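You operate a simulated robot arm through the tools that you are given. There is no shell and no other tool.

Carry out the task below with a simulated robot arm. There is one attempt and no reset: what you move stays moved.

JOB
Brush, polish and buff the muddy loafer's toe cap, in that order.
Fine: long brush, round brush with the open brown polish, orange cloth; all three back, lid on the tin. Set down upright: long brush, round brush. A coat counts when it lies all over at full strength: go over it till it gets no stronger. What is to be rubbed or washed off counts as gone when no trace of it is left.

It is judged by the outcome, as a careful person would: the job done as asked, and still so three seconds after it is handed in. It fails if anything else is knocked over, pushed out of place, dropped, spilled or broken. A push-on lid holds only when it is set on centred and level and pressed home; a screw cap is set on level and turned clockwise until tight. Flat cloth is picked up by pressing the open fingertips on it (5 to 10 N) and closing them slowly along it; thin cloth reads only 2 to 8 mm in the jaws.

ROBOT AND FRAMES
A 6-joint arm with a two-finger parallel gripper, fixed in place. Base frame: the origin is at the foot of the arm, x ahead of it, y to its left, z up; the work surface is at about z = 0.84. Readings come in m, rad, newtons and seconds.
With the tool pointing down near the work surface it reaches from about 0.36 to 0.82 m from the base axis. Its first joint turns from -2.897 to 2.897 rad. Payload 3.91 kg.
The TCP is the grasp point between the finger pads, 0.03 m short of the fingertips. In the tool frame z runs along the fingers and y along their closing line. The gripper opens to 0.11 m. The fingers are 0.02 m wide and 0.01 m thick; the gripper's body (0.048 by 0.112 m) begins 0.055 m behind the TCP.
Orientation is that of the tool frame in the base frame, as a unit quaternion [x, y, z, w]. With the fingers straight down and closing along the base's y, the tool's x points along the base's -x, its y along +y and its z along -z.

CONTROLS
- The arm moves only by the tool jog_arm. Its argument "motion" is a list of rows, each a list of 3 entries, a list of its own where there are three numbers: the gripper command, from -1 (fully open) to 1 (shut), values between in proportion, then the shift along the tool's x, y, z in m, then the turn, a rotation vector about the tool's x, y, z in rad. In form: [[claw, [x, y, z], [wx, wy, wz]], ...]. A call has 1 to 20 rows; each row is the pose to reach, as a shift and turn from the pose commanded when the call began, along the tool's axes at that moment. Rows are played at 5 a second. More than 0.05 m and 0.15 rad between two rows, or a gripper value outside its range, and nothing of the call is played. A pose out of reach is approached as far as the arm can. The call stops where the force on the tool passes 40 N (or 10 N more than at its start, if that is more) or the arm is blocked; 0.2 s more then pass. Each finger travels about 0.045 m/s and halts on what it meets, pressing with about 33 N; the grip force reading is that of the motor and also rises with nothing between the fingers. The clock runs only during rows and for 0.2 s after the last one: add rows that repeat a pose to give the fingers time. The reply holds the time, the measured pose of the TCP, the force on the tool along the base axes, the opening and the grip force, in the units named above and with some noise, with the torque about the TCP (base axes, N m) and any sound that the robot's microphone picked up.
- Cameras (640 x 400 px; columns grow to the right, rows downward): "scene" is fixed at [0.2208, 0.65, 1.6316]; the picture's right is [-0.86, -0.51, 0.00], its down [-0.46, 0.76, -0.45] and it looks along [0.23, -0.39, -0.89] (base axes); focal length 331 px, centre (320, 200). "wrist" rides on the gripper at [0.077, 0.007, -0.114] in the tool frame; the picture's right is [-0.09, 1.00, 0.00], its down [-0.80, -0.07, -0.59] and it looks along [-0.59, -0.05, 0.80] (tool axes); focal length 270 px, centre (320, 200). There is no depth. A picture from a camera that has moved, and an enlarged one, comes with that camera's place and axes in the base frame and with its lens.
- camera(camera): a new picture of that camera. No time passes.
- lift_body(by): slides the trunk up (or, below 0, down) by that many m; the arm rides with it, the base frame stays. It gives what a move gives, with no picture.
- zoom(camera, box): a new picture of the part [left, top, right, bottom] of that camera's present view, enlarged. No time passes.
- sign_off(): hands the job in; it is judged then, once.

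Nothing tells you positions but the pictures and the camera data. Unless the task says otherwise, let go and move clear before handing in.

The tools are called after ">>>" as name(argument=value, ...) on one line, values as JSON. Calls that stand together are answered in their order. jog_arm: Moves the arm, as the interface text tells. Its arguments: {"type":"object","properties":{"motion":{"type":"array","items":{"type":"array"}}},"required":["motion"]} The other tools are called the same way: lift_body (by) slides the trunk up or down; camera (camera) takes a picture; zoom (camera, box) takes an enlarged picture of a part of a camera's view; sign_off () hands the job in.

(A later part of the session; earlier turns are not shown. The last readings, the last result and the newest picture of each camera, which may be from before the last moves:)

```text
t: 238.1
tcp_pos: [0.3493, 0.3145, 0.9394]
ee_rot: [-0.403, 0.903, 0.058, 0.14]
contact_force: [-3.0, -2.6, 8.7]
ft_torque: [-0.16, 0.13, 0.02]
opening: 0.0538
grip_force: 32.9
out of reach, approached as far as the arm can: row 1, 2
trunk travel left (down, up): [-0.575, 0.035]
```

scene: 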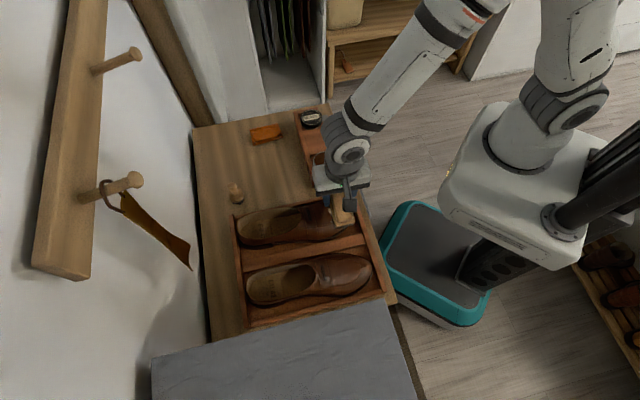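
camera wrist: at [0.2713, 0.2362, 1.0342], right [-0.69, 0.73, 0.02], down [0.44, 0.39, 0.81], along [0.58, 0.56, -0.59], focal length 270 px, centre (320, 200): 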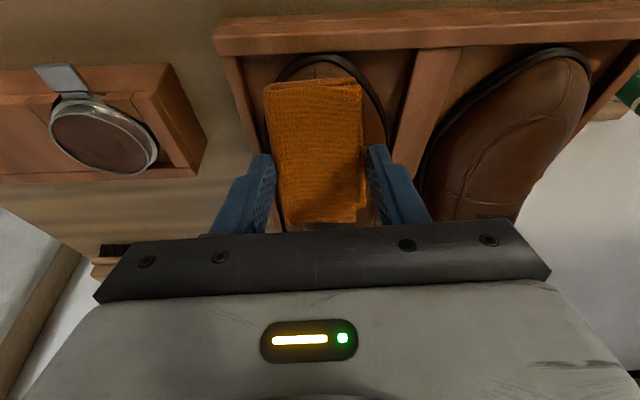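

>>> jog_arm(motion=[[1, [0.005, 0, 0], [0, 0, 0]], [1, [0.01, 0, 0.0005], [0, 0, 0]], [1, [0.015, 0, 0.001], [0, 0, 0]], [1, [0.01, 0, -0.01], [0, 0, 0]], [1, [-0.004, -0.01, -0.008], [0, 0, 0]], [1, [-0.004, -0.01, 0.0005], [0, 0, 0]], [1, [0.003, -0.01, 0.0005], [0, 0, 0]], [1, [0.009, -0.01, 0.001], [0, 0, 0]], [1, [0.014, -0.01, 0.002], [0, 0, 0]], [1, [0.01, 0, -0.01], [0, 0, 0]], [1, [-0.004, 0.01, -0.008], [0, 0, 0]], [1, [-0.004, 0.01, 0.0005], [0, 0, 0]], [1, [0.003, 0.01, 0.0005], [0, 0, 0]], [1, [0.009, 0.01, 0.001], [0, 0, 0]], [1, [0.014, 0.01, 0.002], [0, 0, 0]], [1, [0.01, 0, -0.012], [0, 0, 0]], [1, [-0.004, 0, -0.008], [0, 0, 0]], [1, [-0.004, 0, 0.0005], [0, 0, 0]], [1, [0.006, 0, 0.0005], [0, 0, 0]], [1, [0.014, 0, 0.001], [0, 0, 0]]])

>>> jog_arm(motion=[[1, [0, 0, -0.03], [0, 0.05, 0]], [1, [0, -0.04, -0.05], [0, 0.12, 0]], [1, [0, -0.08, -0.06], [0, 0.2, 0]], [1, [0, -0.12, -0.07], [0, 0.27, 0]], [1, [0, -0.14, -0.07], [0, 0.3, 0]], [1, [0, -0.14, -0.07], [0, 0.3, 0]]])

>>> zoom(camera="scene", box=[310, 190, 370, 230])

>>> zoom(camera="scene", box=[220, 180, 400, 320])

>>> camera(camera="wrist")

```text
t: 242.3
tcp_pos: [0.3418, 0.3062, 0.9326]
ee_rot: [-0.402, 0.903, 0.058, 0.139]
contact_force: [-0.9, 1.5, 5.5]
ft_torque: [0.11, -0.03, -0.03]
opening: 0.0536
grip_force: 33.2
out of reach, approached as far as the arm can: row 11
trunk travel left (down, up): [-0.575, 0.035]
```

```text
t: 243.7
tcp_pos: [0.4313, 0.1961, 1.0005]
ee_rot: [-0.407, 0.914, -0.003, 0.002]
contact_force: [0.8, 0.6, -0.6]
ft_torque: [0.04, 0.02, -0.01]
opening: 0.0532
grip_force: 32.9
trunk travel left (down, up): [-0.575, 0.035]
```

```text
10.00 times, centred on (340, 210) of scene
camera zoom: at [0.2208, 0.65, 1.6316], right [-0.86, -0.51, 0.0], down [-0.46, 0.76, -0.45], along [0.23, -0.39, -0.89], focal length 3313 px, centre (120, 100)
```

zoom: 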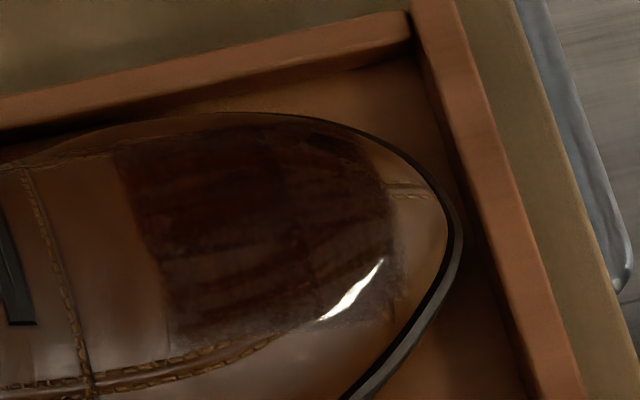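

```text
2.86 times, centred on (310, 250) of scene
camera zoom: at [0.2208, 0.65, 1.6316], right [-0.86, -0.51, 0.0], down [-0.46, 0.76, -0.45], along [0.23, -0.39, -0.89], focal length 947 px, centre (349, 57)
```

zoom: 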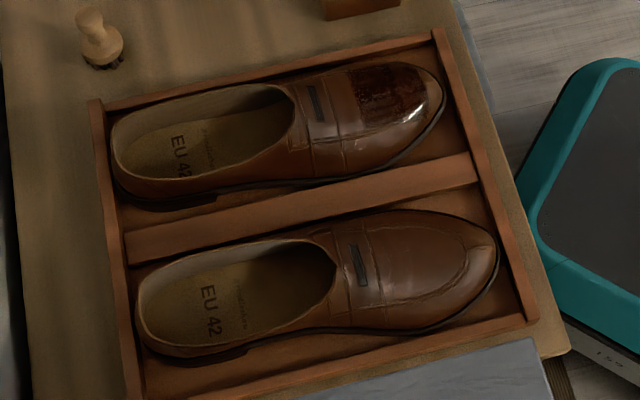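

```text
taken
camera wrist: at [0.3733, 0.1437, 1.1133], right [-0.68, 0.73, -0.01], down [0.58, 0.55, 0.6], along [0.44, 0.4, -0.8], focal length 270 px, centre (320, 200)
```

wrist: 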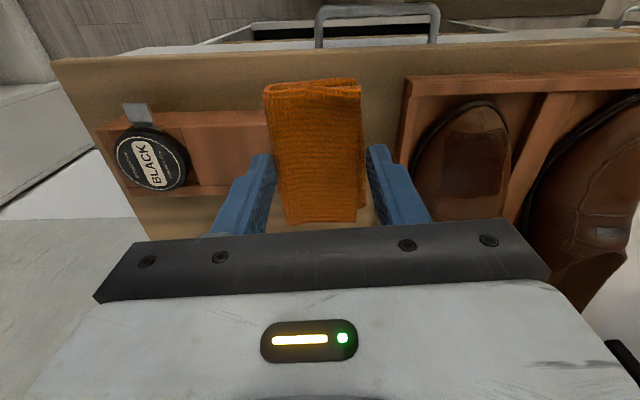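

>>> zoom(camera="scene", box=[316, 198, 356, 226])

>>> zoom(camera="wrist", box=[400, 80, 530, 220])

```text
14.29 times, centred on (336, 212) of scene
camera zoom: at [0.2208, 0.65, 1.6316], right [-0.86, -0.51, 0.0], down [-0.46, 0.76, -0.45], along [0.23, -0.39, -0.89], focal length 4733 px, centre (91, 29)
```

zoom: 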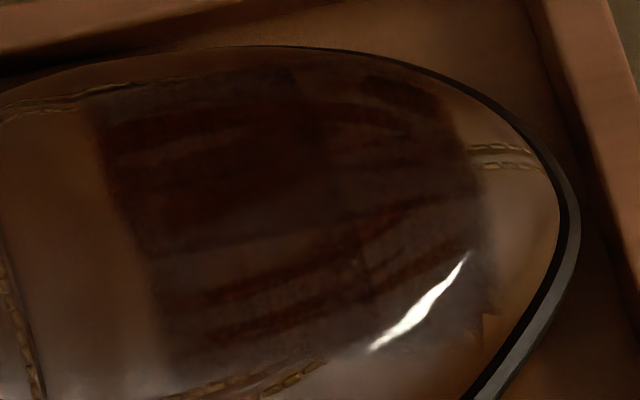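

```text
2.86 times, centred on (465, 150) of wrist
camera zoom: at [0.3733, 0.1437, 1.1133], right [-0.68, 0.73, -0.01], down [0.58, 0.55, 0.6], along [0.44, 0.4, -0.8], focal length 772 px, centre (-94, 343)
```

zoom: 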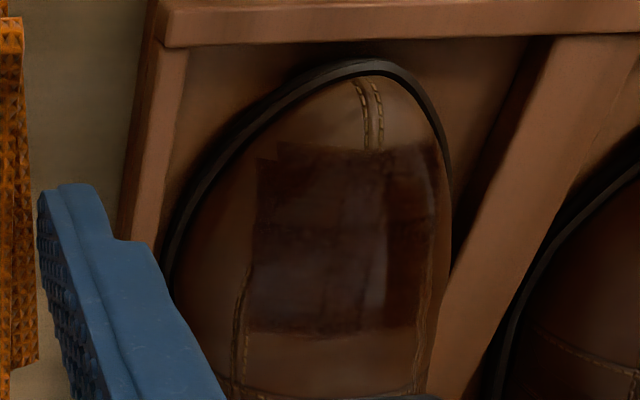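

The patch is mirror-glossy. A few streaks remain visible, so I'll go over it again with slightly different roll angles.

>>> jog_arm(motion=[[1, [-0.015, 0.045, 0], [0, -0.06, 0]], [1, [-0.03, 0.09, 0], [0, -0.12, 0]], [1, [-0.05, 0.125, 0.02], [0, -0.17, 0]], [1, [-0.0616, 0.1368, 0.045], [0, -0.17, 0]], [1, [-0.0616, 0.1368, 0.0582], [0, -0.17, 0]], [1, [-0.05, 0.1368, 0.0602], [0, -0.17, 0]], [1, [-0.038, 0.1368, 0.0622], [0, -0.17, 0]], [1, [-0.0286, 0.1368, 0.0645], [0, -0.17, 0]], [1, [-0.0286, 0.13, 0.05], [-0.06, -0.17, 0]], [1, [-0.0616, 0.1194, 0.045], [-0.12, -0.17, 0]], [1, [-0.0616, 0.1194, 0.0592], [-0.12, -0.17, 0]], [1, [-0.05, 0.1194, 0.0612], [-0.12, -0.17, 0]], [1, [-0.038, 0.1194, 0.0632], [-0.12, -0.17, 0]], [1, [-0.0286, 0.1194, 0.0655], [-0.12, -0.17, 0]], [1, [-0.0286, 0.13, 0.05], [0, -0.17, 0]], [1, [-0.05, 0.145, 0.045], [0.06, -0.17, 0]], [1, [-0.0616, 0.1542, 0.045], [0.12, -0.17, 0]], [1, [-0.0616, 0.1542, 0.0592], [0.12, -0.17, 0]], [1, [-0.05, 0.1542, 0.0612], [0.12, -0.17, 0]], [1, [-0.038, 0.1542, 0.0632], [0.12, -0.17, 0]]])

```text
t: 247.9
tcp_pos: [0.3404, 0.3263, 0.9377]
ee_rot: [-0.405, 0.908, -0.023, 0.105]
contact_force: [0.7, 0.7, 2.5]
ft_torque: [0.03, -0.04, 0.0]
opening: 0.0535
grip_force: 33.2
out of reach, approached as far as the arm can: row 15
trunk travel left (down, up): [-0.575, 0.035]
```

>>> jog_arm(motion=[[1, [0, 0, -0.008], [0, 0, 0]], [1, [-0.026, 0, -0.008], [0, 0, 0]], [1, [-0.026, 0, 0.001], [0, 0, 0]], [1, [-0.016, 0, 0.0015], [0, 0, 0]], [1, [-0.006, 0, 0.002], [0, 0, 0]], [1, [0.004, 0, 0.003], [0, 0, 0]], [1, [0.01, 0, 0.004], [0, 0, 0]], [1, [0.01, -0.008, -0.01], [-0.06, 0, 0]], [1, [-0.026, -0.0174, -0.01], [-0.12, 0, 0]], [1, [-0.026, -0.0174, 0.001], [-0.12, 0, 0]], [1, [-0.016, -0.0174, 0.0015], [-0.12, 0, 0]], [1, [-0.006, -0.0174, 0.002], [-0.12, 0, 0]], [1, [0.004, -0.0174, 0.003], [-0.12, 0, 0]], [1, [0.01, -0.0174, 0.004], [-0.12, 0, 0]], [1, [0.01, -0.025, -0.01], [-0.18, 0, 0]], [1, [-0.026, -0.0348, -0.01], [-0.24, 0, 0]], [1, [-0.026, -0.0348, 0.002], [-0.24, 0, 0]], [1, [-0.014, -0.0348, 0.0025], [-0.24, 0, 0]], [1, [-0.002, -0.0348, 0.003], [-0.24, 0, 0]], [1, [0.008, -0.0348, 0.004], [-0.24, 0, 0]]])

>>> zoom(camera="scene", box=[280, 170, 390, 250])

```text
t: 252.1
tcp_pos: [0.3636, 0.2975, 0.9346]
ee_rot: [-0.415, 0.904, 0.086, 0.056]
contact_force: [-0.7, -0.1, -0.6]
ft_torque: [0.01, 0.01, -0.04]
opening: 0.0538
grip_force: 33.6
trunk travel left (down, up): [-0.575, 0.035]
```

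```text
5.00 times, centred on (335, 210) of scene
camera zoom: at [0.2208, 0.65, 1.6316], right [-0.86, -0.51, 0.0], down [-0.46, 0.76, -0.45], along [0.23, -0.39, -0.89], focal length 1656 px, centre (245, 150)
```

zoom: 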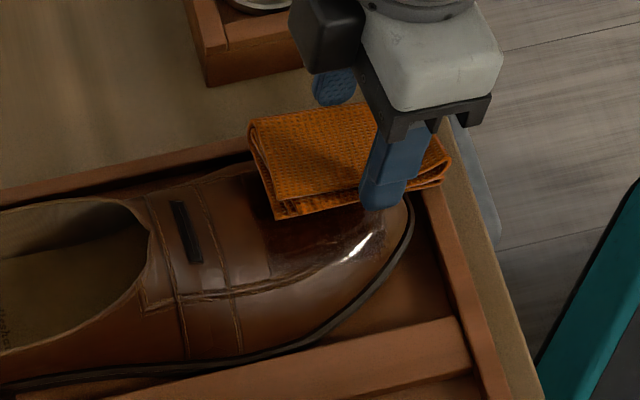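

>>> jog_arm(motion=[[1, [0, 0, -0.008], [0, 0, 0]], [1, [-0.03, 0, -0.008], [0, 0, 0]], [1, [-0.03, 0.002, 0.001], [0, 0, 0]], [1, [-0.03, 0.002, 0.002], [0, 0, 0]], [1, [-0.03, 0.002, 0.002], [0, 0, 0]]])

```text
t: 253.3
tcp_pos: [0.3809, 0.3228, 0.9406]
ee_rot: [-0.414, 0.905, 0.086, 0.055]
contact_force: [-1.4, -1.6, 6.2]
ft_torque: [-0.09, 0.21, 0.03]
opening: 0.0534
grip_force: 33.0
trunk travel left (down, up): [-0.575, 0.035]
```

>>> jog_arm(motion=[[1, [0.01, 0, 0.001], [0, 0, 0]], [1, [0.02, 0, 0.002], [0, 0, 0]], [1, [0.03, 0, 0.004], [0, 0, 0]], [1, [0.036, 0, 0.0055], [0, 0, 0]], [1, [0.036, 0, -0.008], [0, 0, 0]], [1, [0, -0.008, -0.008], [-0.06, 0, 0]], [1, [0, -0.01, 0.002], [-0.1, 0, 0]], [1, [0.01, -0.01, 0.003], [-0.1, 0, 0]], [1, [0.02, -0.01, 0.004], [-0.1, 0, 0]], [1, [0.03, -0.01, 0.006], [-0.1, 0, 0]], [1, [0.036, -0.01, 0.0075], [-0.1, 0, 0]], [1, [0.036, 0, -0.012], [0, 0, 0]], [1, [0.036, -0.03, -0.04], [0.06, 0.06, 0]], [1, [0.03, -0.06, -0.055], [0.12, 0.12, 0]], [1, [0.03, -0.1, -0.06], [0.12, 0.17, 0]], [1, [0.03, -0.12, -0.06], [0.12, 0.17, 0]], [1, [0.03, -0.12, -0.06], [0.12, 0.17, 0]]])

>>> zoom(camera="scene", box=[316, 198, 356, 226])

>>> zoom(camera="scene", box=[220, 180, 400, 320])

>>> camera(camera="wrist")

```text
t: 256.9
tcp_pos: [0.4525, 0.2127, 0.9777]
ee_rot: [-0.417, 0.909, -0.004, 0.004]
contact_force: [0.4, -0.4, 0.0]
ft_torque: [-0.02, 0.03, 0.01]
opening: 0.0534
grip_force: 33.1
trunk travel left (down, up): [-0.575, 0.035]
```

```text
14.29 times, centred on (336, 212) of scene
camera zoom: at [0.2208, 0.65, 1.6316], right [-0.86, -0.51, 0.0], down [-0.46, 0.76, -0.45], along [0.23, -0.39, -0.89], focal length 4733 px, centre (91, 29)
```

zoom: 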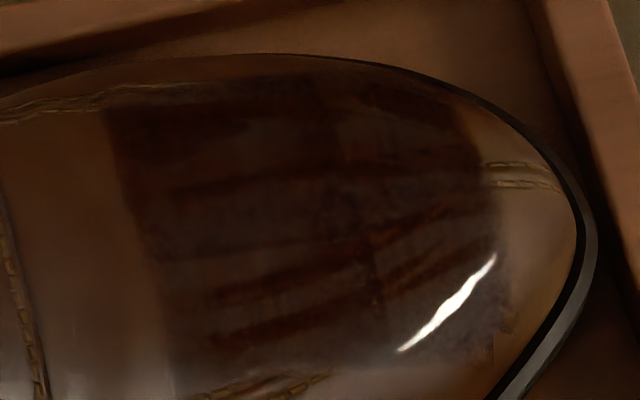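

```text
2.86 times, centred on (310, 250) of scene
camera zoom: at [0.2208, 0.65, 1.6316], right [-0.86, -0.51, 0.0], down [-0.46, 0.76, -0.45], along [0.23, -0.39, -0.89], focal length 947 px, centre (349, 57)
```

zoom: 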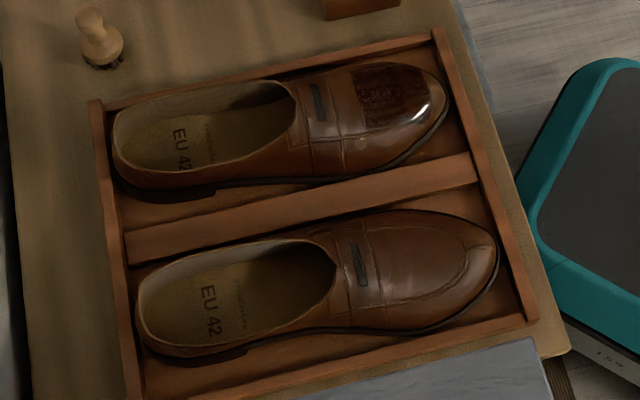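

```text
taken
camera wrist: at [0.3945, 0.1584, 1.091], right [-0.7, 0.72, -0.01], down [0.57, 0.56, 0.6], along [0.43, 0.41, -0.8], focal length 270 px, centre (320, 200)
```

wrist: 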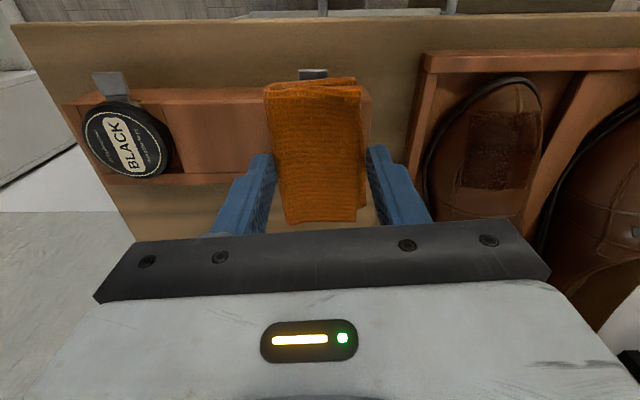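

>>> zoom(camera="wrist", box=[440, 80, 560, 210])

>>> zoom(camera="scene", box=[300, 190, 380, 240])

```text
3.08 times, centred on (500, 145) of wrist
camera zoom: at [0.3945, 0.1584, 1.091], right [-0.7, 0.72, -0.01], down [0.57, 0.56, 0.6], along [0.43, 0.41, -0.8], focal length 832 px, centre (-234, 369)
```

zoom: 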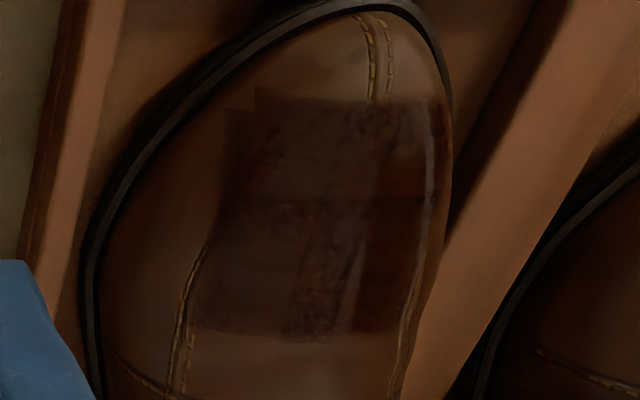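

```text
8.00 times, centred on (340, 215) of scene
camera zoom: at [0.2208, 0.65, 1.6316], right [-0.86, -0.51, 0.0], down [-0.46, 0.76, -0.45], along [0.23, -0.39, -0.89], focal length 2650 px, centre (160, 80)
```

zoom: 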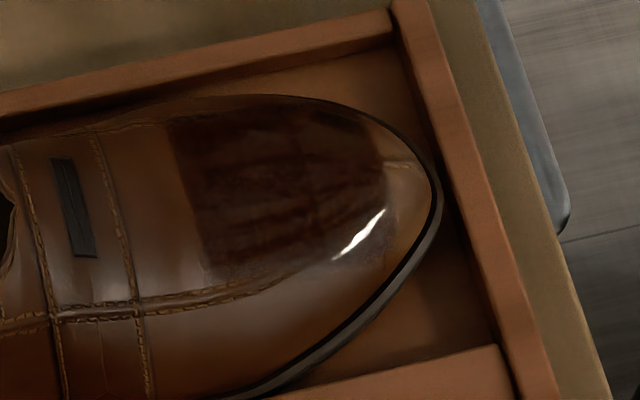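

>>> zoom(camera="wrist", box=[460, 100, 500, 130])

>>> zoom(camera="wrist", box=[500, 100, 550, 140])

>>> zoom(camera="scene", box=[338, 200, 356, 226])

>>> zoom(camera="scene", box=[318, 196, 340, 214])

>>> zoom(camera="scene", box=[318, 212, 346, 230])

```text
13.33 times, centred on (480, 115) of wrist
camera zoom: at [0.3945, 0.1584, 1.091], right [-0.7, 0.72, -0.01], down [0.57, 0.56, 0.6], along [0.43, 0.41, -0.8], focal length 3604 px, centre (-1813, 1333)
```

zoom: 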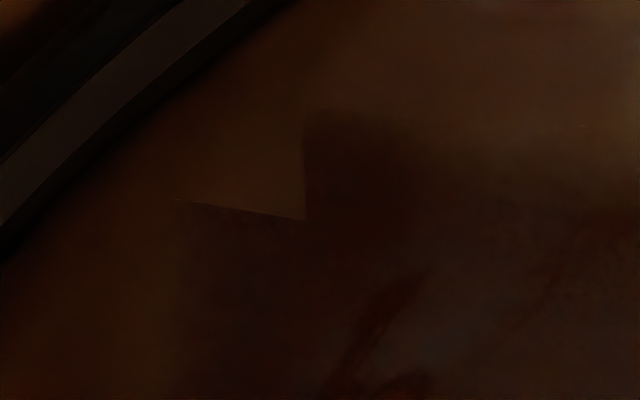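

```text
10.00 times, centred on (525, 120) of wrist
camera zoom: at [0.3945, 0.1584, 1.091], right [-0.7, 0.72, -0.01], down [0.57, 0.56, 0.6], along [0.43, 0.41, -0.8], focal length 2703 px, centre (-1730, 1000)
```

zoom: 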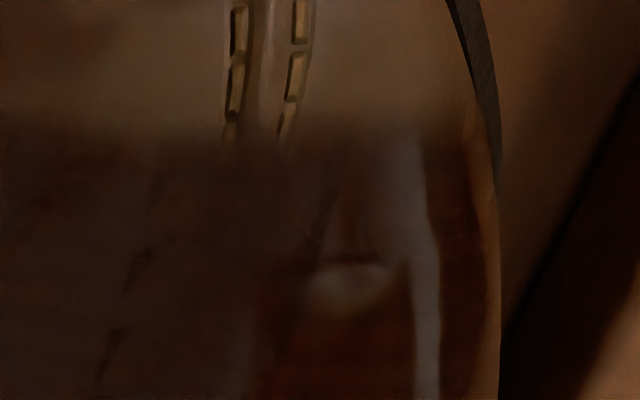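

```text
15.38 times, centred on (347, 213) of scene
camera zoom: at [0.2208, 0.65, 1.6316], right [-0.86, -0.51, 0.0], down [-0.46, 0.76, -0.45], along [0.23, -0.39, -0.89], focal length 5097 px, centre (-95, 0)
```

zoom: 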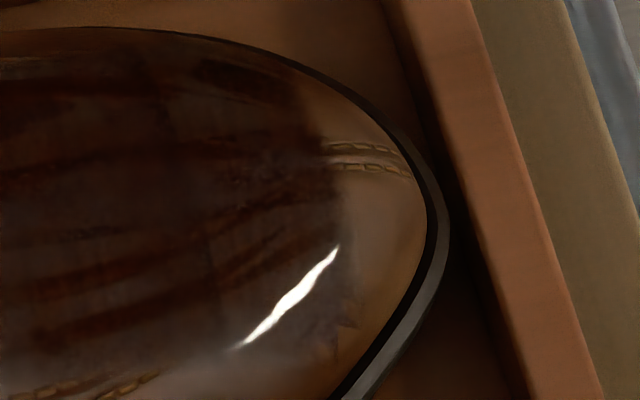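

```text
16.00 times, centred on (329, 205) of scene
camera zoom: at [0.2208, 0.65, 1.6316], right [-0.86, -0.51, 0.0], down [-0.46, 0.76, -0.45], along [0.23, -0.39, -0.89], focal length 5301 px, centre (176, 120)
```

zoom: 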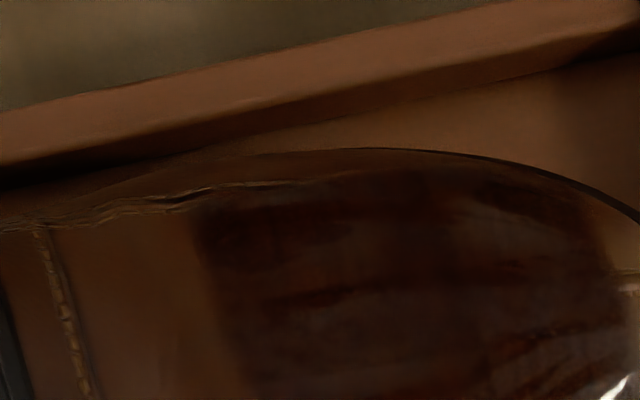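

```text
16.00 times, centred on (332, 221) of scene
camera zoom: at [0.2208, 0.65, 1.6316], right [-0.86, -0.51, 0.0], down [-0.46, 0.76, -0.45], along [0.23, -0.39, -0.89], focal length 5301 px, centre (128, -136)
```

zoom: 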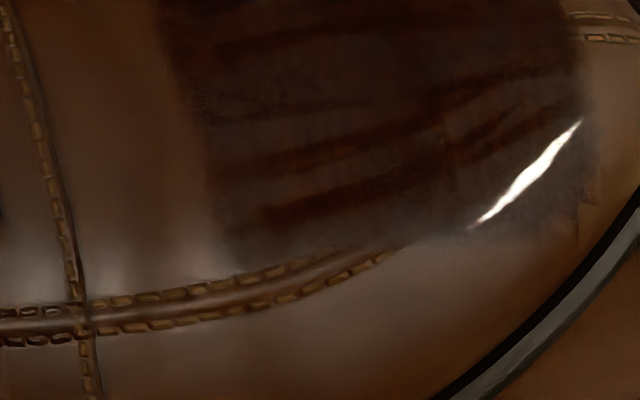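

Gloss is strong and the highlight no longer changes. One last light pass over centre, right and left to make sure it's even.

>>> jog_arm(motion=[[1, [-0.008, 0.04, -0.02], [0, -0.06, 0]], [1, [-0.018, 0.085, -0.02], [0, -0.12, 0]], [1, [-0.03, 0.125, -0.005], [0, -0.17, 0]], [1, [-0.0411, 0.1408, 0.022], [0, -0.17, 0]], [1, [-0.0411, 0.1408, 0.0355], [0, -0.17, 0]], [1, [-0.03, 0.1408, 0.0375], [0, -0.17, 0]], [1, [-0.018, 0.1408, 0.0395], [0, -0.17, 0]], [1, [-0.0031, 0.1408, 0.043], [0, -0.17, 0]], [1, [-0.0031, 0.145, 0.028], [0.1, -0.17, 0]], [1, [-0.04, 0.16, 0.022], [0.2, -0.17, 0]], [1, [-0.0411, 0.1678, 0.037], [0.2, -0.17, 0]], [1, [-0.03, 0.1675, 0.039], [0.2, -0.17, 0]], [1, [-0.018, 0.167, 0.0412], [0.2, -0.17, 0]], [1, [-0.0031, 0.165, 0.0455], [0.2, -0.17, 0]], [1, [-0.0031, 0.155, 0.028], [0.1, -0.17, 0]], [1, [-0.03, 0.135, 0.02], [-0.04, -0.17, 0]], [1, [-0.0411, 0.1138, 0.022], [-0.18, -0.17, 0]], [1, [-0.0411, 0.1138, 0.037], [-0.2, -0.17, 0]], [1, [-0.03, 0.1141, 0.039], [-0.2, -0.17, 0]], [1, [-0.018, 0.1146, 0.0412], [-0.2, -0.17, 0]]])

```text
t: 261.1
tcp_pos: [0.3779, 0.2995, 0.9374]
ee_rot: [-0.414, 0.901, 0.122, 0.039]
contact_force: [0.5, 0.8, 0.4]
ft_torque: [0.03, -0.02, 0.0]
opening: 0.0533
grip_force: 32.8
trunk travel left (down, up): [-0.575, 0.035]
```

>>> jog_arm(motion=[[1, [-0.024, 0.002, -0.004], [0, 0, 0]], [1, [-0.024, 0.002, 0.001], [0, 0, 0]], [1, [-0.024, 0.002, 0.003], [0, 0, 0]], [1, [-0.024, 0.002, 0.003], [0, 0, 0]]])

```text
t: 262.1
tcp_pos: [0.392, 0.3194, 0.9372]
ee_rot: [-0.413, 0.901, 0.123, 0.04]
contact_force: [-0.3, -0.3, 0.3]
ft_torque: [0.02, 0.0, 0.01]
opening: 0.0538
grip_force: 32.9
trunk travel left (down, up): [-0.575, 0.035]
```

>>> jog_arm(motion=[[1, [0, 0, 0.002], [0, 0, 0]], [1, [0, 0, 0.004], [0, 0, 0]], [1, [0, 0, 0.005], [0, 0, 0]], [1, [0, 0, 0.005], [0, 0, 0]]])

>>> zoom(camera="scene", box=[280, 170, 390, 250])

```text
t: 263.1
tcp_pos: [0.3908, 0.318, 0.9359]
ee_rot: [-0.414, 0.901, 0.123, 0.041]
contact_force: [0.6, -11.8, 32.2]
ft_torque: [0.4, -0.13, -0.04]
opening: 0.0534
grip_force: 33.2
trunk travel left (down, up): [-0.575, 0.035]
```

```text
5.00 times, centred on (335, 210) of scene
camera zoom: at [0.2208, 0.65, 1.6316], right [-0.86, -0.51, 0.0], down [-0.46, 0.76, -0.45], along [0.23, -0.39, -0.89], focal length 1656 px, centre (245, 150)
```

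zoom: 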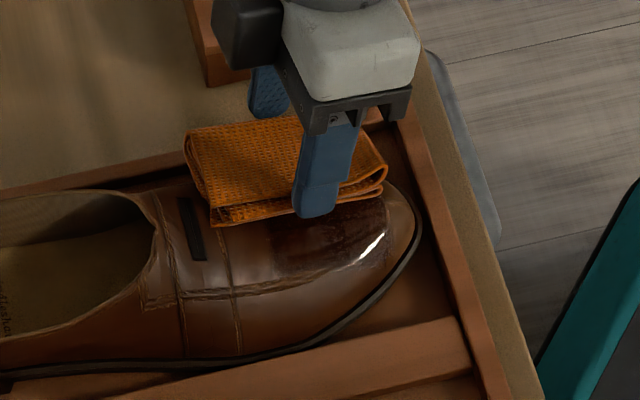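

>>> jog_arm(motion=[[1, [0, 0, -0.003], [0, 0, 0]], [1, [0.01, 0, -0.003], [0, 0, 0]], [1, [0.02, 0, -0.0025], [0, 0, 0]], [1, [0.03, 0, -0.0015], [0, 0, 0]], [1, [0.038, 0, 0], [0, 0, 0]], [1, [0.038, 0, -0.012], [0, 0, 0]], [1, [0.004, 0, -0.012], [0, 0, 0]], [1, [0, 0, -0.003], [0, 0, 0]], [1, [0.01, 0, -0.003], [0, 0, 0]], [1, [0.02, 0, -0.0025], [0, 0, 0]], [1, [0.03, 0, -0.0015], [0, 0, 0]], [1, [0.038, 0, 0], [0, 0, 0]], [1, [0.038, 0, -0.015], [0, 0, 0]], [1, [0.03, -0.03, -0.045], [0.07, 0.06, 0]], [1, [0.025, -0.06, -0.06], [0.14, 0.12, 0]], [1, [0.02, -0.09, -0.07], [0.2, 0.17, 0]], [1, [0.02, -0.09, -0.07], [0.2, 0.17, 0]]])

>>> zoom(camera="scene", box=[300, 190, 380, 240])

>>> zoom(camera="scene", box=[220, 180, 400, 320])

>>> camera(camera="wrist")

```text
t: 266.7
tcp_pos: [0.4476, 0.2319, 0.9829]
ee_rot: [-0.417, 0.909, -0.005, 0.003]
contact_force: [-0.4, -1.1, -0.6]
ft_torque: [0.01, 0.01, 0.01]
opening: 0.0533
grip_force: 33.2
trunk travel left (down, up): [-0.575, 0.035]
```

```text
8.00 times, centred on (340, 215) of scene
camera zoom: at [0.2208, 0.65, 1.6316], right [-0.86, -0.51, 0.0], down [-0.46, 0.76, -0.45], along [0.23, -0.39, -0.89], focal length 2650 px, centre (160, 80)
```

zoom: 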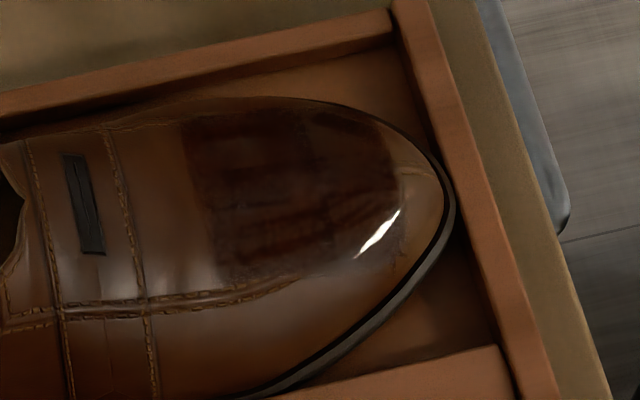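

```text
2.86 times, centred on (310, 250) of scene
camera zoom: at [0.2208, 0.65, 1.6316], right [-0.86, -0.51, 0.0], down [-0.46, 0.76, -0.45], along [0.23, -0.39, -0.89], focal length 947 px, centre (349, 57)
```

zoom: 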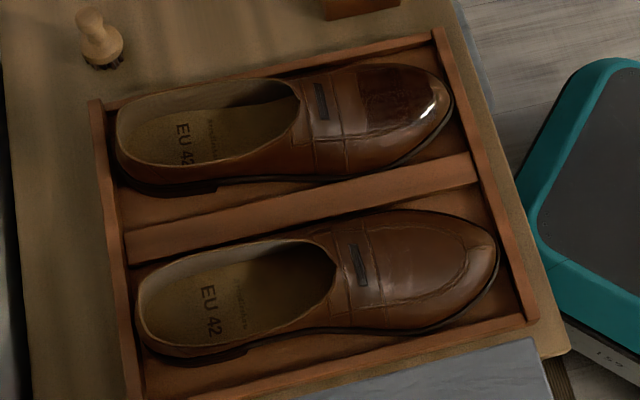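

```text
taken
camera wrist: at [0.3914, 0.1783, 1.0951], right [-0.7, 0.72, -0.01], down [0.57, 0.56, 0.6], along [0.43, 0.41, -0.8], focal length 270 px, centre (320, 200)
```

wrist: 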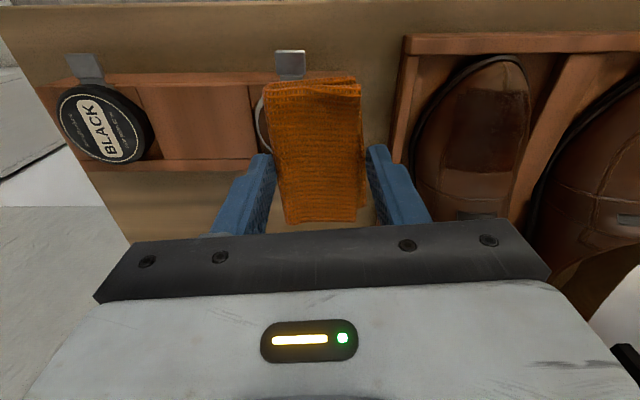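

The toe is uniformly glossy and the shoe sits within ~5 mm of its place. Now I return the cloth to where it lay.

>>> jog_arm(motion=[[1, [-0.01, -0.015, -0.04], [-0.0116, 0.0013, 0.02]], [1, [-0.02, -0.03, -0.06], [-0.0116, 0.0013, 0.05]], [1, [-0.035, -0.058, -0.06], [-0.0116, 0.0013, 0.05]], [1, [-0.053, -0.086, -0.06], [-0.0116, 0.0013, 0.05]], [1, [-0.071, -0.114, -0.06], [-0.0116, 0.0013, 0.05]], [1, [-0.089, -0.142, -0.06], [-0.0116, 0.0013, 0.05]], [1, [-0.107, -0.17, -0.06], [-0.0116, 0.0013, 0.05]], [1, [-0.1239, -0.196, -0.06], [-0.0116, 0.0013, 0.05]], [1, [-0.1239, -0.196, -0.02], [-0.0116, 0.0013, 0.05]], [1, [-0.1239, -0.196, 0.02], [-0.0116, 0.0013, 0.05]], [1, [-0.1239, -0.196, 0.06], [-0.0116, 0.0013, 0.05]], [1, [-0.1239, -0.196, 0.085], [-0.0116, 0.0013, 0.05]], [1, [-0.1239, -0.196, 0.085], [-0.0116, 0.0013, 0.05]]])

>>> zoom(camera="scene", box=[225, 95, 305, 155])

>>> camera(camera="wrist")

```text
t: 269.5
tcp_pos: [0.6779, 0.1965, 0.8983]
ee_rot: [-0.393, 0.92, 0.001, 0.001]
contact_force: [0.5, -0.2, -0.1]
ft_torque: [-0.04, 0.0, -0.04]
opening: 0.0533
grip_force: 33.6
trunk travel left (down, up): [-0.575, 0.035]
```

```text
6.67 times, centred on (265, 125) of scene
camera zoom: at [0.2208, 0.65, 1.6316], right [-0.86, -0.51, 0.0], down [-0.46, 0.76, -0.45], along [0.23, -0.39, -0.89], focal length 2209 px, centre (687, 700)
```

zoom: 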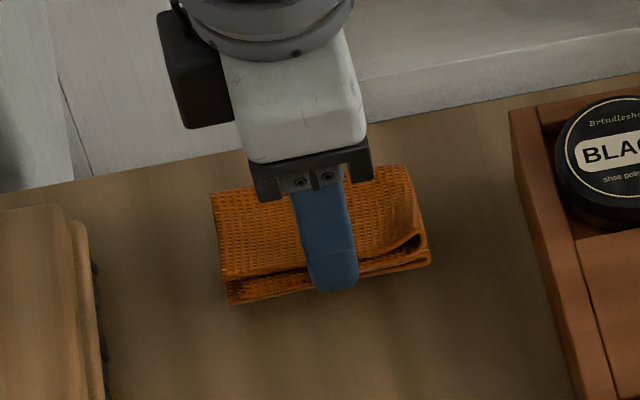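

```text
taken
camera wrist: at [0.6189, 0.1448, 1.0106], right [-0.66, 0.75, 0.0], down [0.6, 0.53, 0.6], along [0.45, 0.39, -0.8], focal length 270 px, centre (320, 200)
```

wrist: 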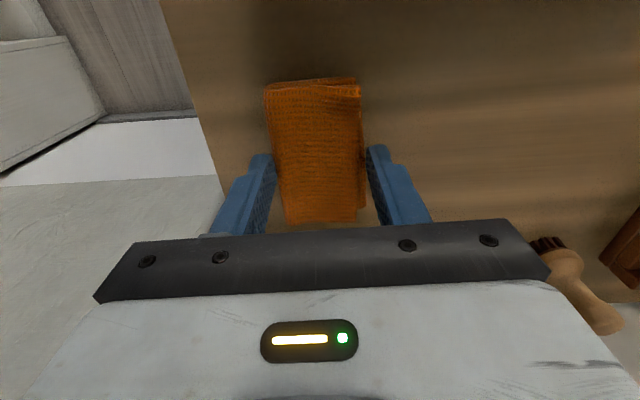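

Lowering the cloth the last centimetre onto the bench and releasing it.

>>> jog_arm(motion=[[1, [0, 0, 0.005], [0, 0, 0]], [1, [0, 0, 0.009], [0, 0, 0]], [1, [0, 0, 0.011], [0, 0, 0]], [1, [0, 0, 0.0125], [0, 0, 0]], [1, [0, 0, 0.0125], [0, 0, 0]]])

```text
t: 270.7
tcp_pos: [0.6776, 0.1964, 0.8857]
ee_rot: [-0.393, 0.92, 0.002, 0.0]
contact_force: [0.4, 0.3, 0.3]
ft_torque: [0.0, 0.01, 0.01]
opening: 0.0533
grip_force: 32.8
trunk travel left (down, up): [-0.575, 0.035]
```

>>> jog_arm(motion=[[1, [0, 0, 0.001], [0, 0, 0]], [1, [0, 0, 0.002], [0, 0, 0]], [1, [0, 0, 0.003], [0, 0, 0]], [1, [0, 0, 0.003], [0, 0, 0]]])

```text
t: 271.7
tcp_pos: [0.6788, 0.1963, 0.8848]
ee_rot: [-0.393, 0.92, 0.001, 0.001]
contact_force: [0.5, -2.3, 8.7]
ft_torque: [-0.32, 0.15, 0.01]
opening: 0.0534
grip_force: 32.7
trunk travel left (down, up): [-0.575, 0.035]
```

>>> jog_arm(motion=[[0, [0, 0, 0.001], [0, 0, 0]], [-0.15, [0, 0, 0.001], [0, 0, 0]], [-0.3, [0, 0, 0.001], [0, 0, 0]], [-0.4, [0, 0, 0], [0, 0, 0]], [-0.4, [0, 0, -0.03], [0, 0, 0]], [-0.4, [0, 0, -0.07], [0, 0, 0]], [-0.4, [0, 0, -0.11], [0, 0, 0]], [-0.4, [0, 0, -0.15], [0, 0, 0]], [-0.4, [0, 0, -0.15], [0, 0, 0]]])

>>> camera(camera="wrist")

>>> zoom(camera="scene", box=[195, 110, 295, 210])

>>> camera(camera="scene")

```text
t: 273.7
tcp_pos: [0.6781, 0.1944, 1.0307]
ee_rot: [-0.394, 0.919, 0.001, 0.001]
contact_force: [0.0, -0.2, -0.3]
ft_torque: [0.04, 0.04, -0.01]
opening: 0.0772
grip_force: 0.0
trunk travel left (down, up): [-0.575, 0.035]
```

```text
taken
camera wrist: at [0.6187, 0.1438, 1.1438], right [-0.66, 0.75, 0.0], down [0.6, 0.53, 0.6], along [0.45, 0.39, -0.8], focal length 270 px, centre (320, 200)
```

wrist: 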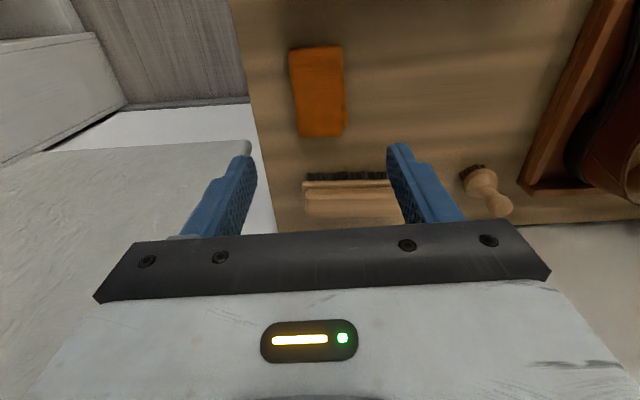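

```text
4.00 times, centred on (245, 160) of scene
camera zoom: at [0.2208, 0.65, 1.6316], right [-0.86, -0.51, 0.0], down [-0.46, 0.76, -0.45], along [0.23, -0.39, -0.89], focal length 1325 px, centre (620, 360)
```

zoom: 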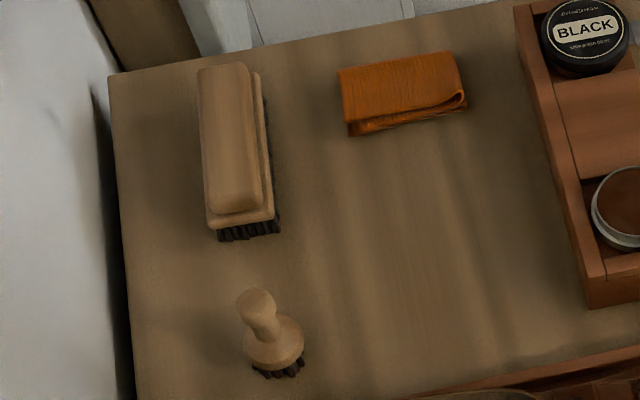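

```text
taken
```

scene: 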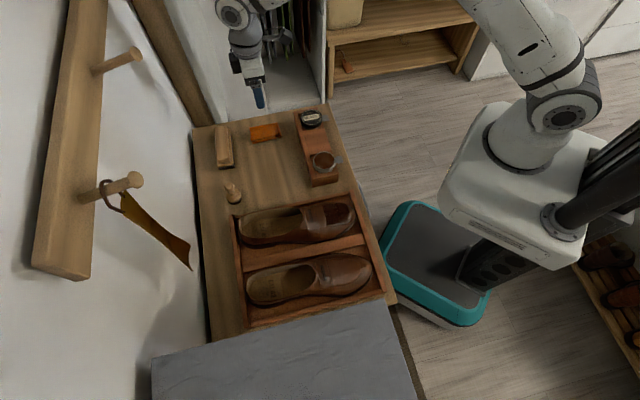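

All three tools are back in place. Now the lid: first swing the arm over toward the low chest, staying in front of the shelf.

>>> jog_arm(motion=[[-0.4, [0.02, 0.02, -0.03], [0, 0, 0]], [-0.4, [0.05, 0.05, -0.05], [0, 0, 0]], [-0.4, [0.08, 0.085, -0.06], [0, 0, 0]], [-0.4, [0.11, 0.12, -0.06], [0, 0, 0]], [-0.4, [0.14, 0.155, -0.06], [0, 0, 0]], [-0.4, [0.17, 0.19, -0.06], [0, 0, 0]], [-0.4, [0.2, 0.225, -0.06], [0, 0, 0]], [-0.4, [0.215, 0.265, -0.06], [0, 0, 0]], [-0.4, [0.215, 0.31, -0.06], [0, 0, 0]], [-0.4, [0.215, 0.355, -0.06], [0, 0, 0]], [-0.4, [0.215, 0.4, -0.06], [0, 0, 0]], [-0.4, [0.215, 0.445, -0.06], [0, 0, 0]], [-0.4, [0.215, 0.49, -0.06], [0, 0, 0]], [-0.4, [0.215, 0.535, -0.06], [0, 0, 0]], [-0.4, [0.215, 0.58, -0.06], [0, 0, 0]], [-0.4, [0.215, 0.625, -0.06], [0, 0, 0]], [-0.4, [0.215, 0.67, -0.06], [0, 0, 0]], [-0.4, [0.215, 0.695, -0.06], [0, 0, 0]], [-0.4, [0.215, 0.695, -0.06], [0, 0, 0]]])

>>> camera(camera="wrist")

>>> camera(camera="scene")

```text
t: 277.7
tcp_pos: [0.0257, 0.5191, 1.0926]
ee_rot: [-0.393, 0.92, 0.002, 0.0]
contact_force: [0.0, -0.5, -1.0]
ft_torque: [0.01, 0.01, 0.0]
opening: 0.0769
grip_force: 0.1
trunk travel left (down, up): [-0.575, 0.035]
```

```text
taken
camera wrist: at [-0.0318, 0.4677, 1.2061], right [-0.66, 0.75, 0.0], down [0.6, 0.53, 0.6], along [0.45, 0.39, -0.8], focal length 270 px, centre (320, 200)
```

wrist: 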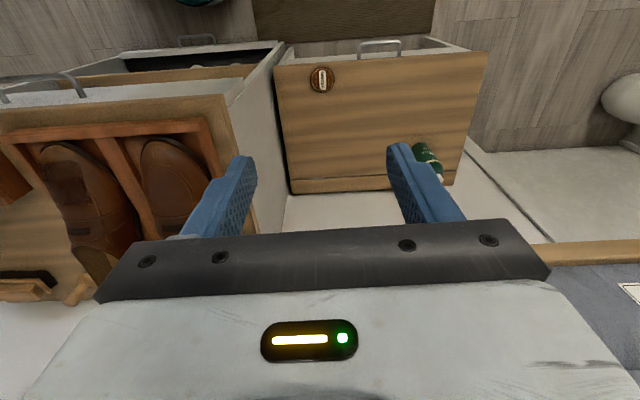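

```text
taken
```

scene: 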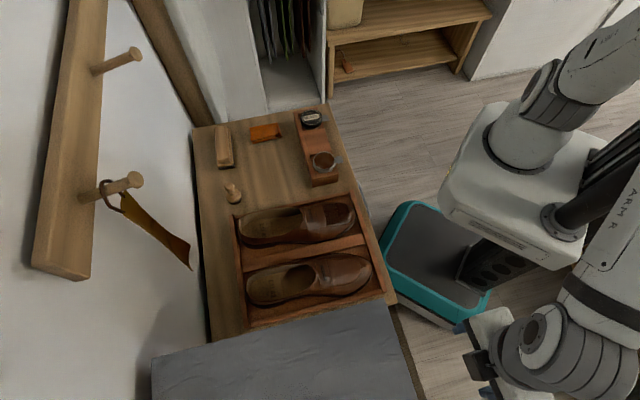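

>>> lift_body(by=-0.2)

>>> camera(camera="wrist")

>>> camera(camera="scene")

```text
t: 279.9
tcp_pos: [0.0265, 0.5196, 0.894]
ee_rot: [-0.394, 0.919, 0.001, 0.0]
contact_force: [-0.4, 0.0, 0.0]
ft_torque: [0.0, -0.01, 0.01]
opening: 0.0771
grip_force: 0.0
trunk travel left (down, up): [-0.375, 0.235]
```

```text
taken
camera wrist: at [-0.0315, 0.4675, 1.0062], right [-0.66, 0.75, 0.0], down [0.6, 0.53, 0.6], along [0.45, 0.39, -0.8], focal length 270 px, centre (320, 200)
```

wrist: 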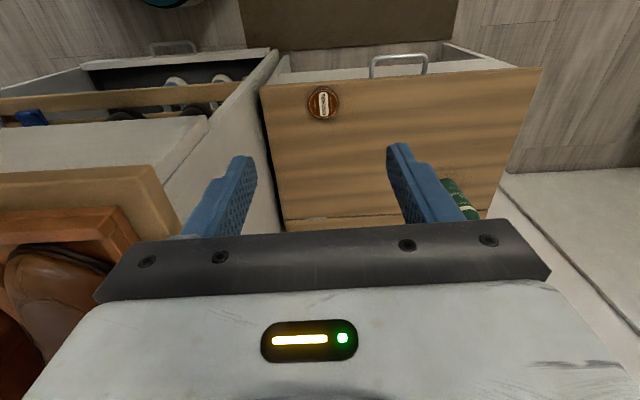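

```text
taken
```

scene: 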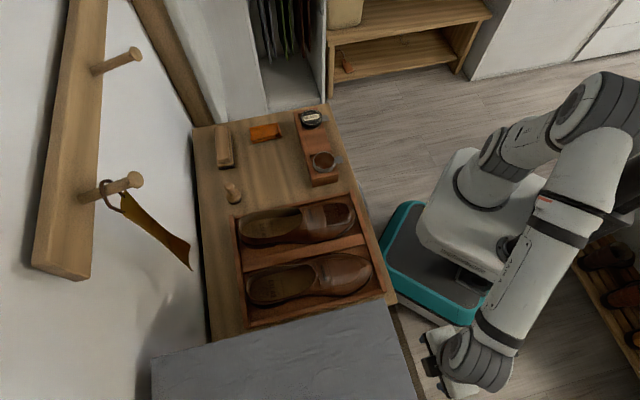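

>>> zoom(camera="wrist", box=[280, 70, 380, 140])

>>> zoom(camera="scene", box=[380, 250, 520, 400])

```text
5.71 times, centred on (330, 105) of wrist
camera zoom: at [-0.0315, 0.4675, 1.0062], right [-0.66, 0.75, 0.0], down [0.6, 0.53, 0.6], along [0.45, 0.39, -0.8], focal length 1544 px, centre (263, 743)
```

zoom: 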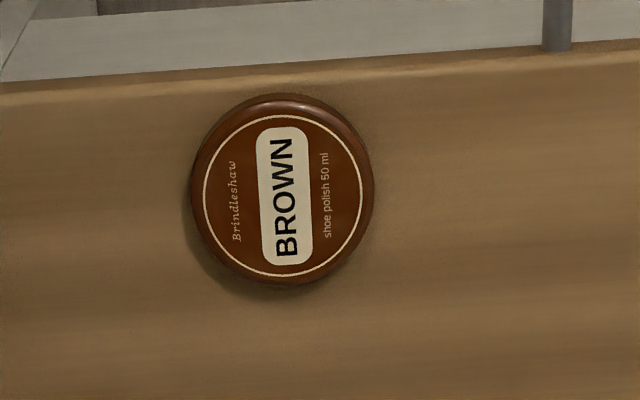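

```text
2.67 times, centred on (450, 325) of scene
camera zoom: at [0.2208, 0.65, 1.6316], right [-0.86, -0.51, 0.0], down [-0.46, 0.76, -0.45], along [0.23, -0.39, -0.89], focal length 883 px, centre (-27, -133)
```

zoom: 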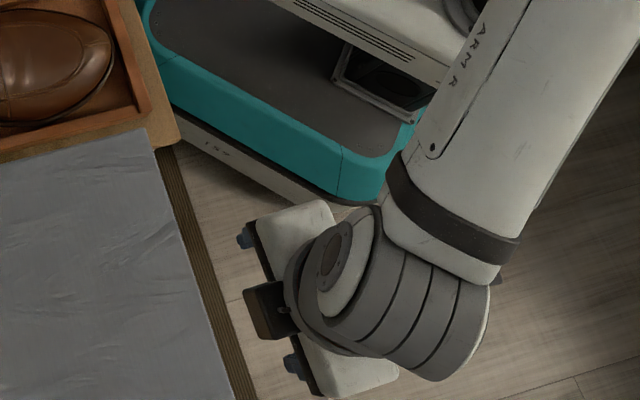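

>>> lift_body(by=-0.2)

>>> camera(camera="wrist")

>>> camera(camera="scene")

>>> zoom(camera="wrist", box=[270, 80, 390, 180])

```text
t: 282.1
tcp_pos: [0.0278, 0.5194, 0.693]
ee_rot: [-0.393, 0.919, 0.0, 0.0]
contact_force: [0.3, 0.8, 0.4]
ft_torque: [0.02, -0.01, 0.01]
opening: 0.0771
grip_force: 0.0
trunk travel left (down, up): [-0.175, 0.435]
```

```text
taken
camera wrist: at [-0.0316, 0.4675, 0.8062], right [-0.66, 0.75, 0.0], down [0.6, 0.53, 0.6], along [0.45, 0.39, -0.8], focal length 270 px, centre (320, 200)
```

wrist: 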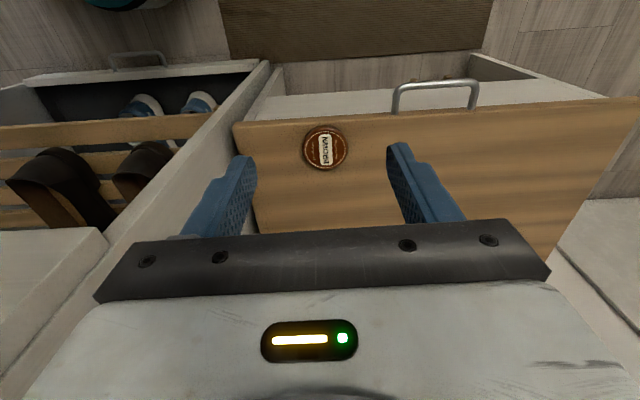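

```text
taken
```

scene: 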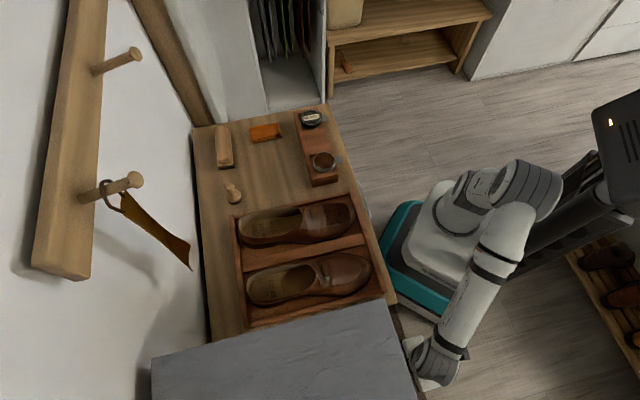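

```text
4.00 times, centred on (330, 130) of wrist
camera zoom: at [-0.0316, 0.4675, 0.8062], right [-0.66, 0.75, 0.0], down [0.6, 0.53, 0.6], along [0.45, 0.39, -0.8], focal length 1081 px, centre (280, 480)
```

zoom: 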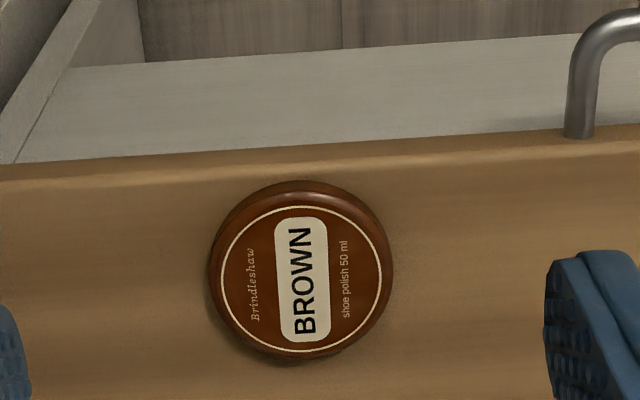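

>>> lift_body(by=-0.1)

>>> camera(camera="wrist")

>>> zoom(camera="wrist", box=[260, 110, 400, 230])

>>> camera(camera="scene")

```text
t: 283.4
tcp_pos: [0.0272, 0.5199, 0.5942]
ee_rot: [-0.394, 0.919, 0.001, 0.0]
contact_force: [0.3, -0.7, 0.5]
ft_torque: [-0.01, -0.02, -0.02]
opening: 0.0771
grip_force: 0.3
trunk travel left (down, up): [-0.075, 0.535]
```

```text
taken
camera wrist: at [-0.0315, 0.4675, 0.7062], right [-0.66, 0.75, 0.0], down [0.6, 0.53, 0.6], along [0.45, 0.39, -0.8], focal length 270 px, centre (320, 200)
```

wrist: 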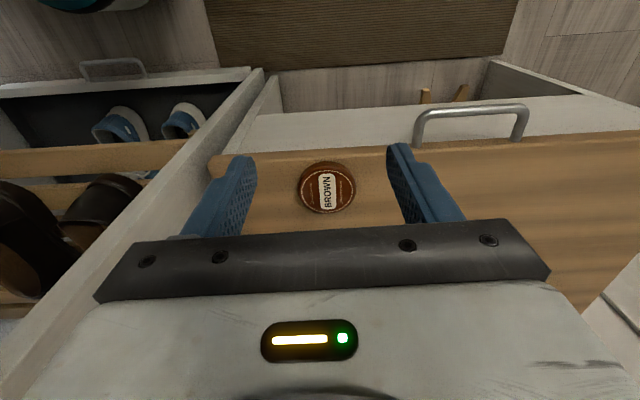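

```text
3.33 times, centred on (330, 170) of wrist
camera zoom: at [-0.0315, 0.4675, 0.7062], right [-0.66, 0.75, 0.0], down [0.6, 0.53, 0.6], along [0.45, 0.39, -0.8], focal length 901 px, centre (287, 300)
```

zoom: 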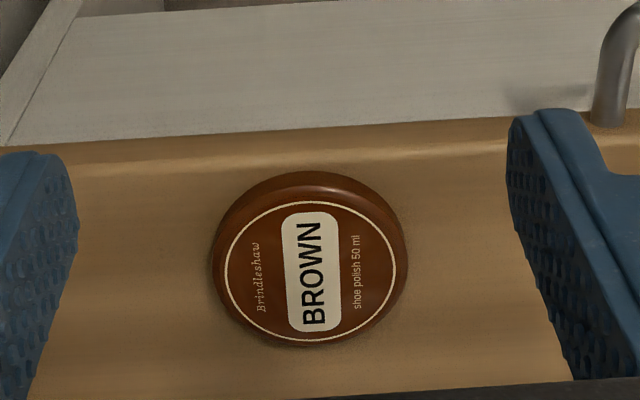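

```text
taken
```

scene: 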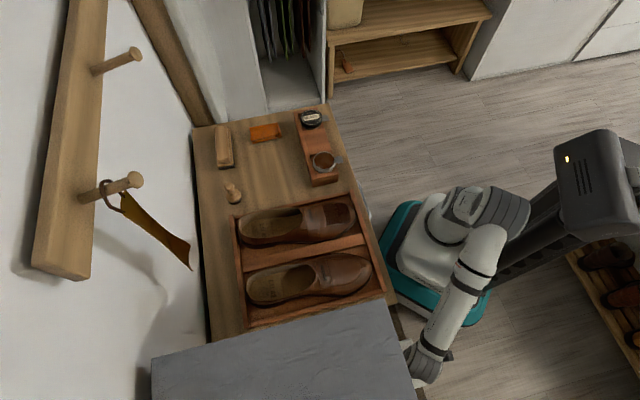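

The lid's top is at about (0.084, 0.578, 0.474). Moving over it and looking again before descending.

>>> jog_arm(motion=[[-0.6, [-0.03, 0, 0], [0, 0, 0]], [-0.6, [-0.06, 0, 0], [0, 0, 0]], [-0.6, [-0.0815, -0.0009, 0], [0, 0, 0]], [-0.6, [-0.0815, -0.0009, 0.03], [0, 0, 0]], [-0.6, [-0.0815, -0.0009, 0.045], [0, 0, 0]], [-0.6, [-0.0815, -0.0009, 0.045], [0, 0, 0]]])

>>> camera(camera="wrist")

>>> camera(camera="scene")

```text
t: 284.8
tcp_pos: [0.0849, 0.576, 0.5483]
ee_rot: [-0.393, 0.919, 0.001, 0.0]
contact_force: [-0.4, -0.6, -0.2]
ft_torque: [0.01, -0.03, -0.01]
opening: 0.0879
grip_force: 0.0
trunk travel left (down, up): [-0.075, 0.535]
```

```text
taken
camera wrist: at [0.0262, 0.5245, 0.6613], right [-0.66, 0.75, 0.0], down [0.6, 0.53, 0.6], along [0.45, 0.39, -0.8], focal length 270 px, centre (320, 200)
```

wrist: 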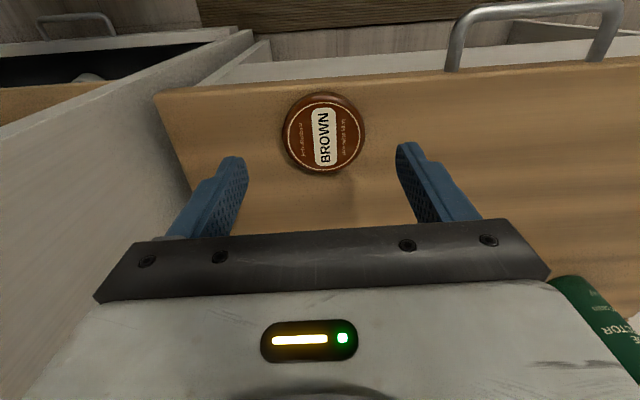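

```text
taken
```

scene: 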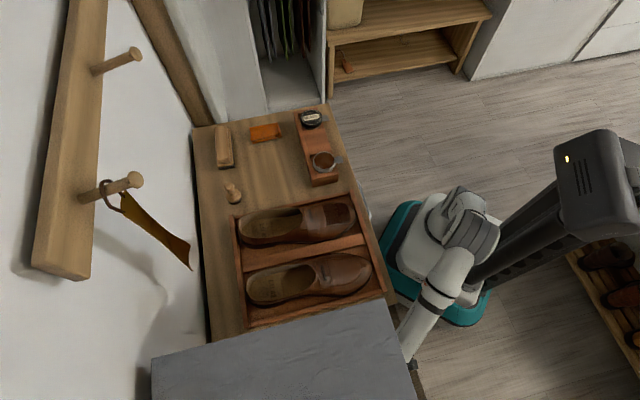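

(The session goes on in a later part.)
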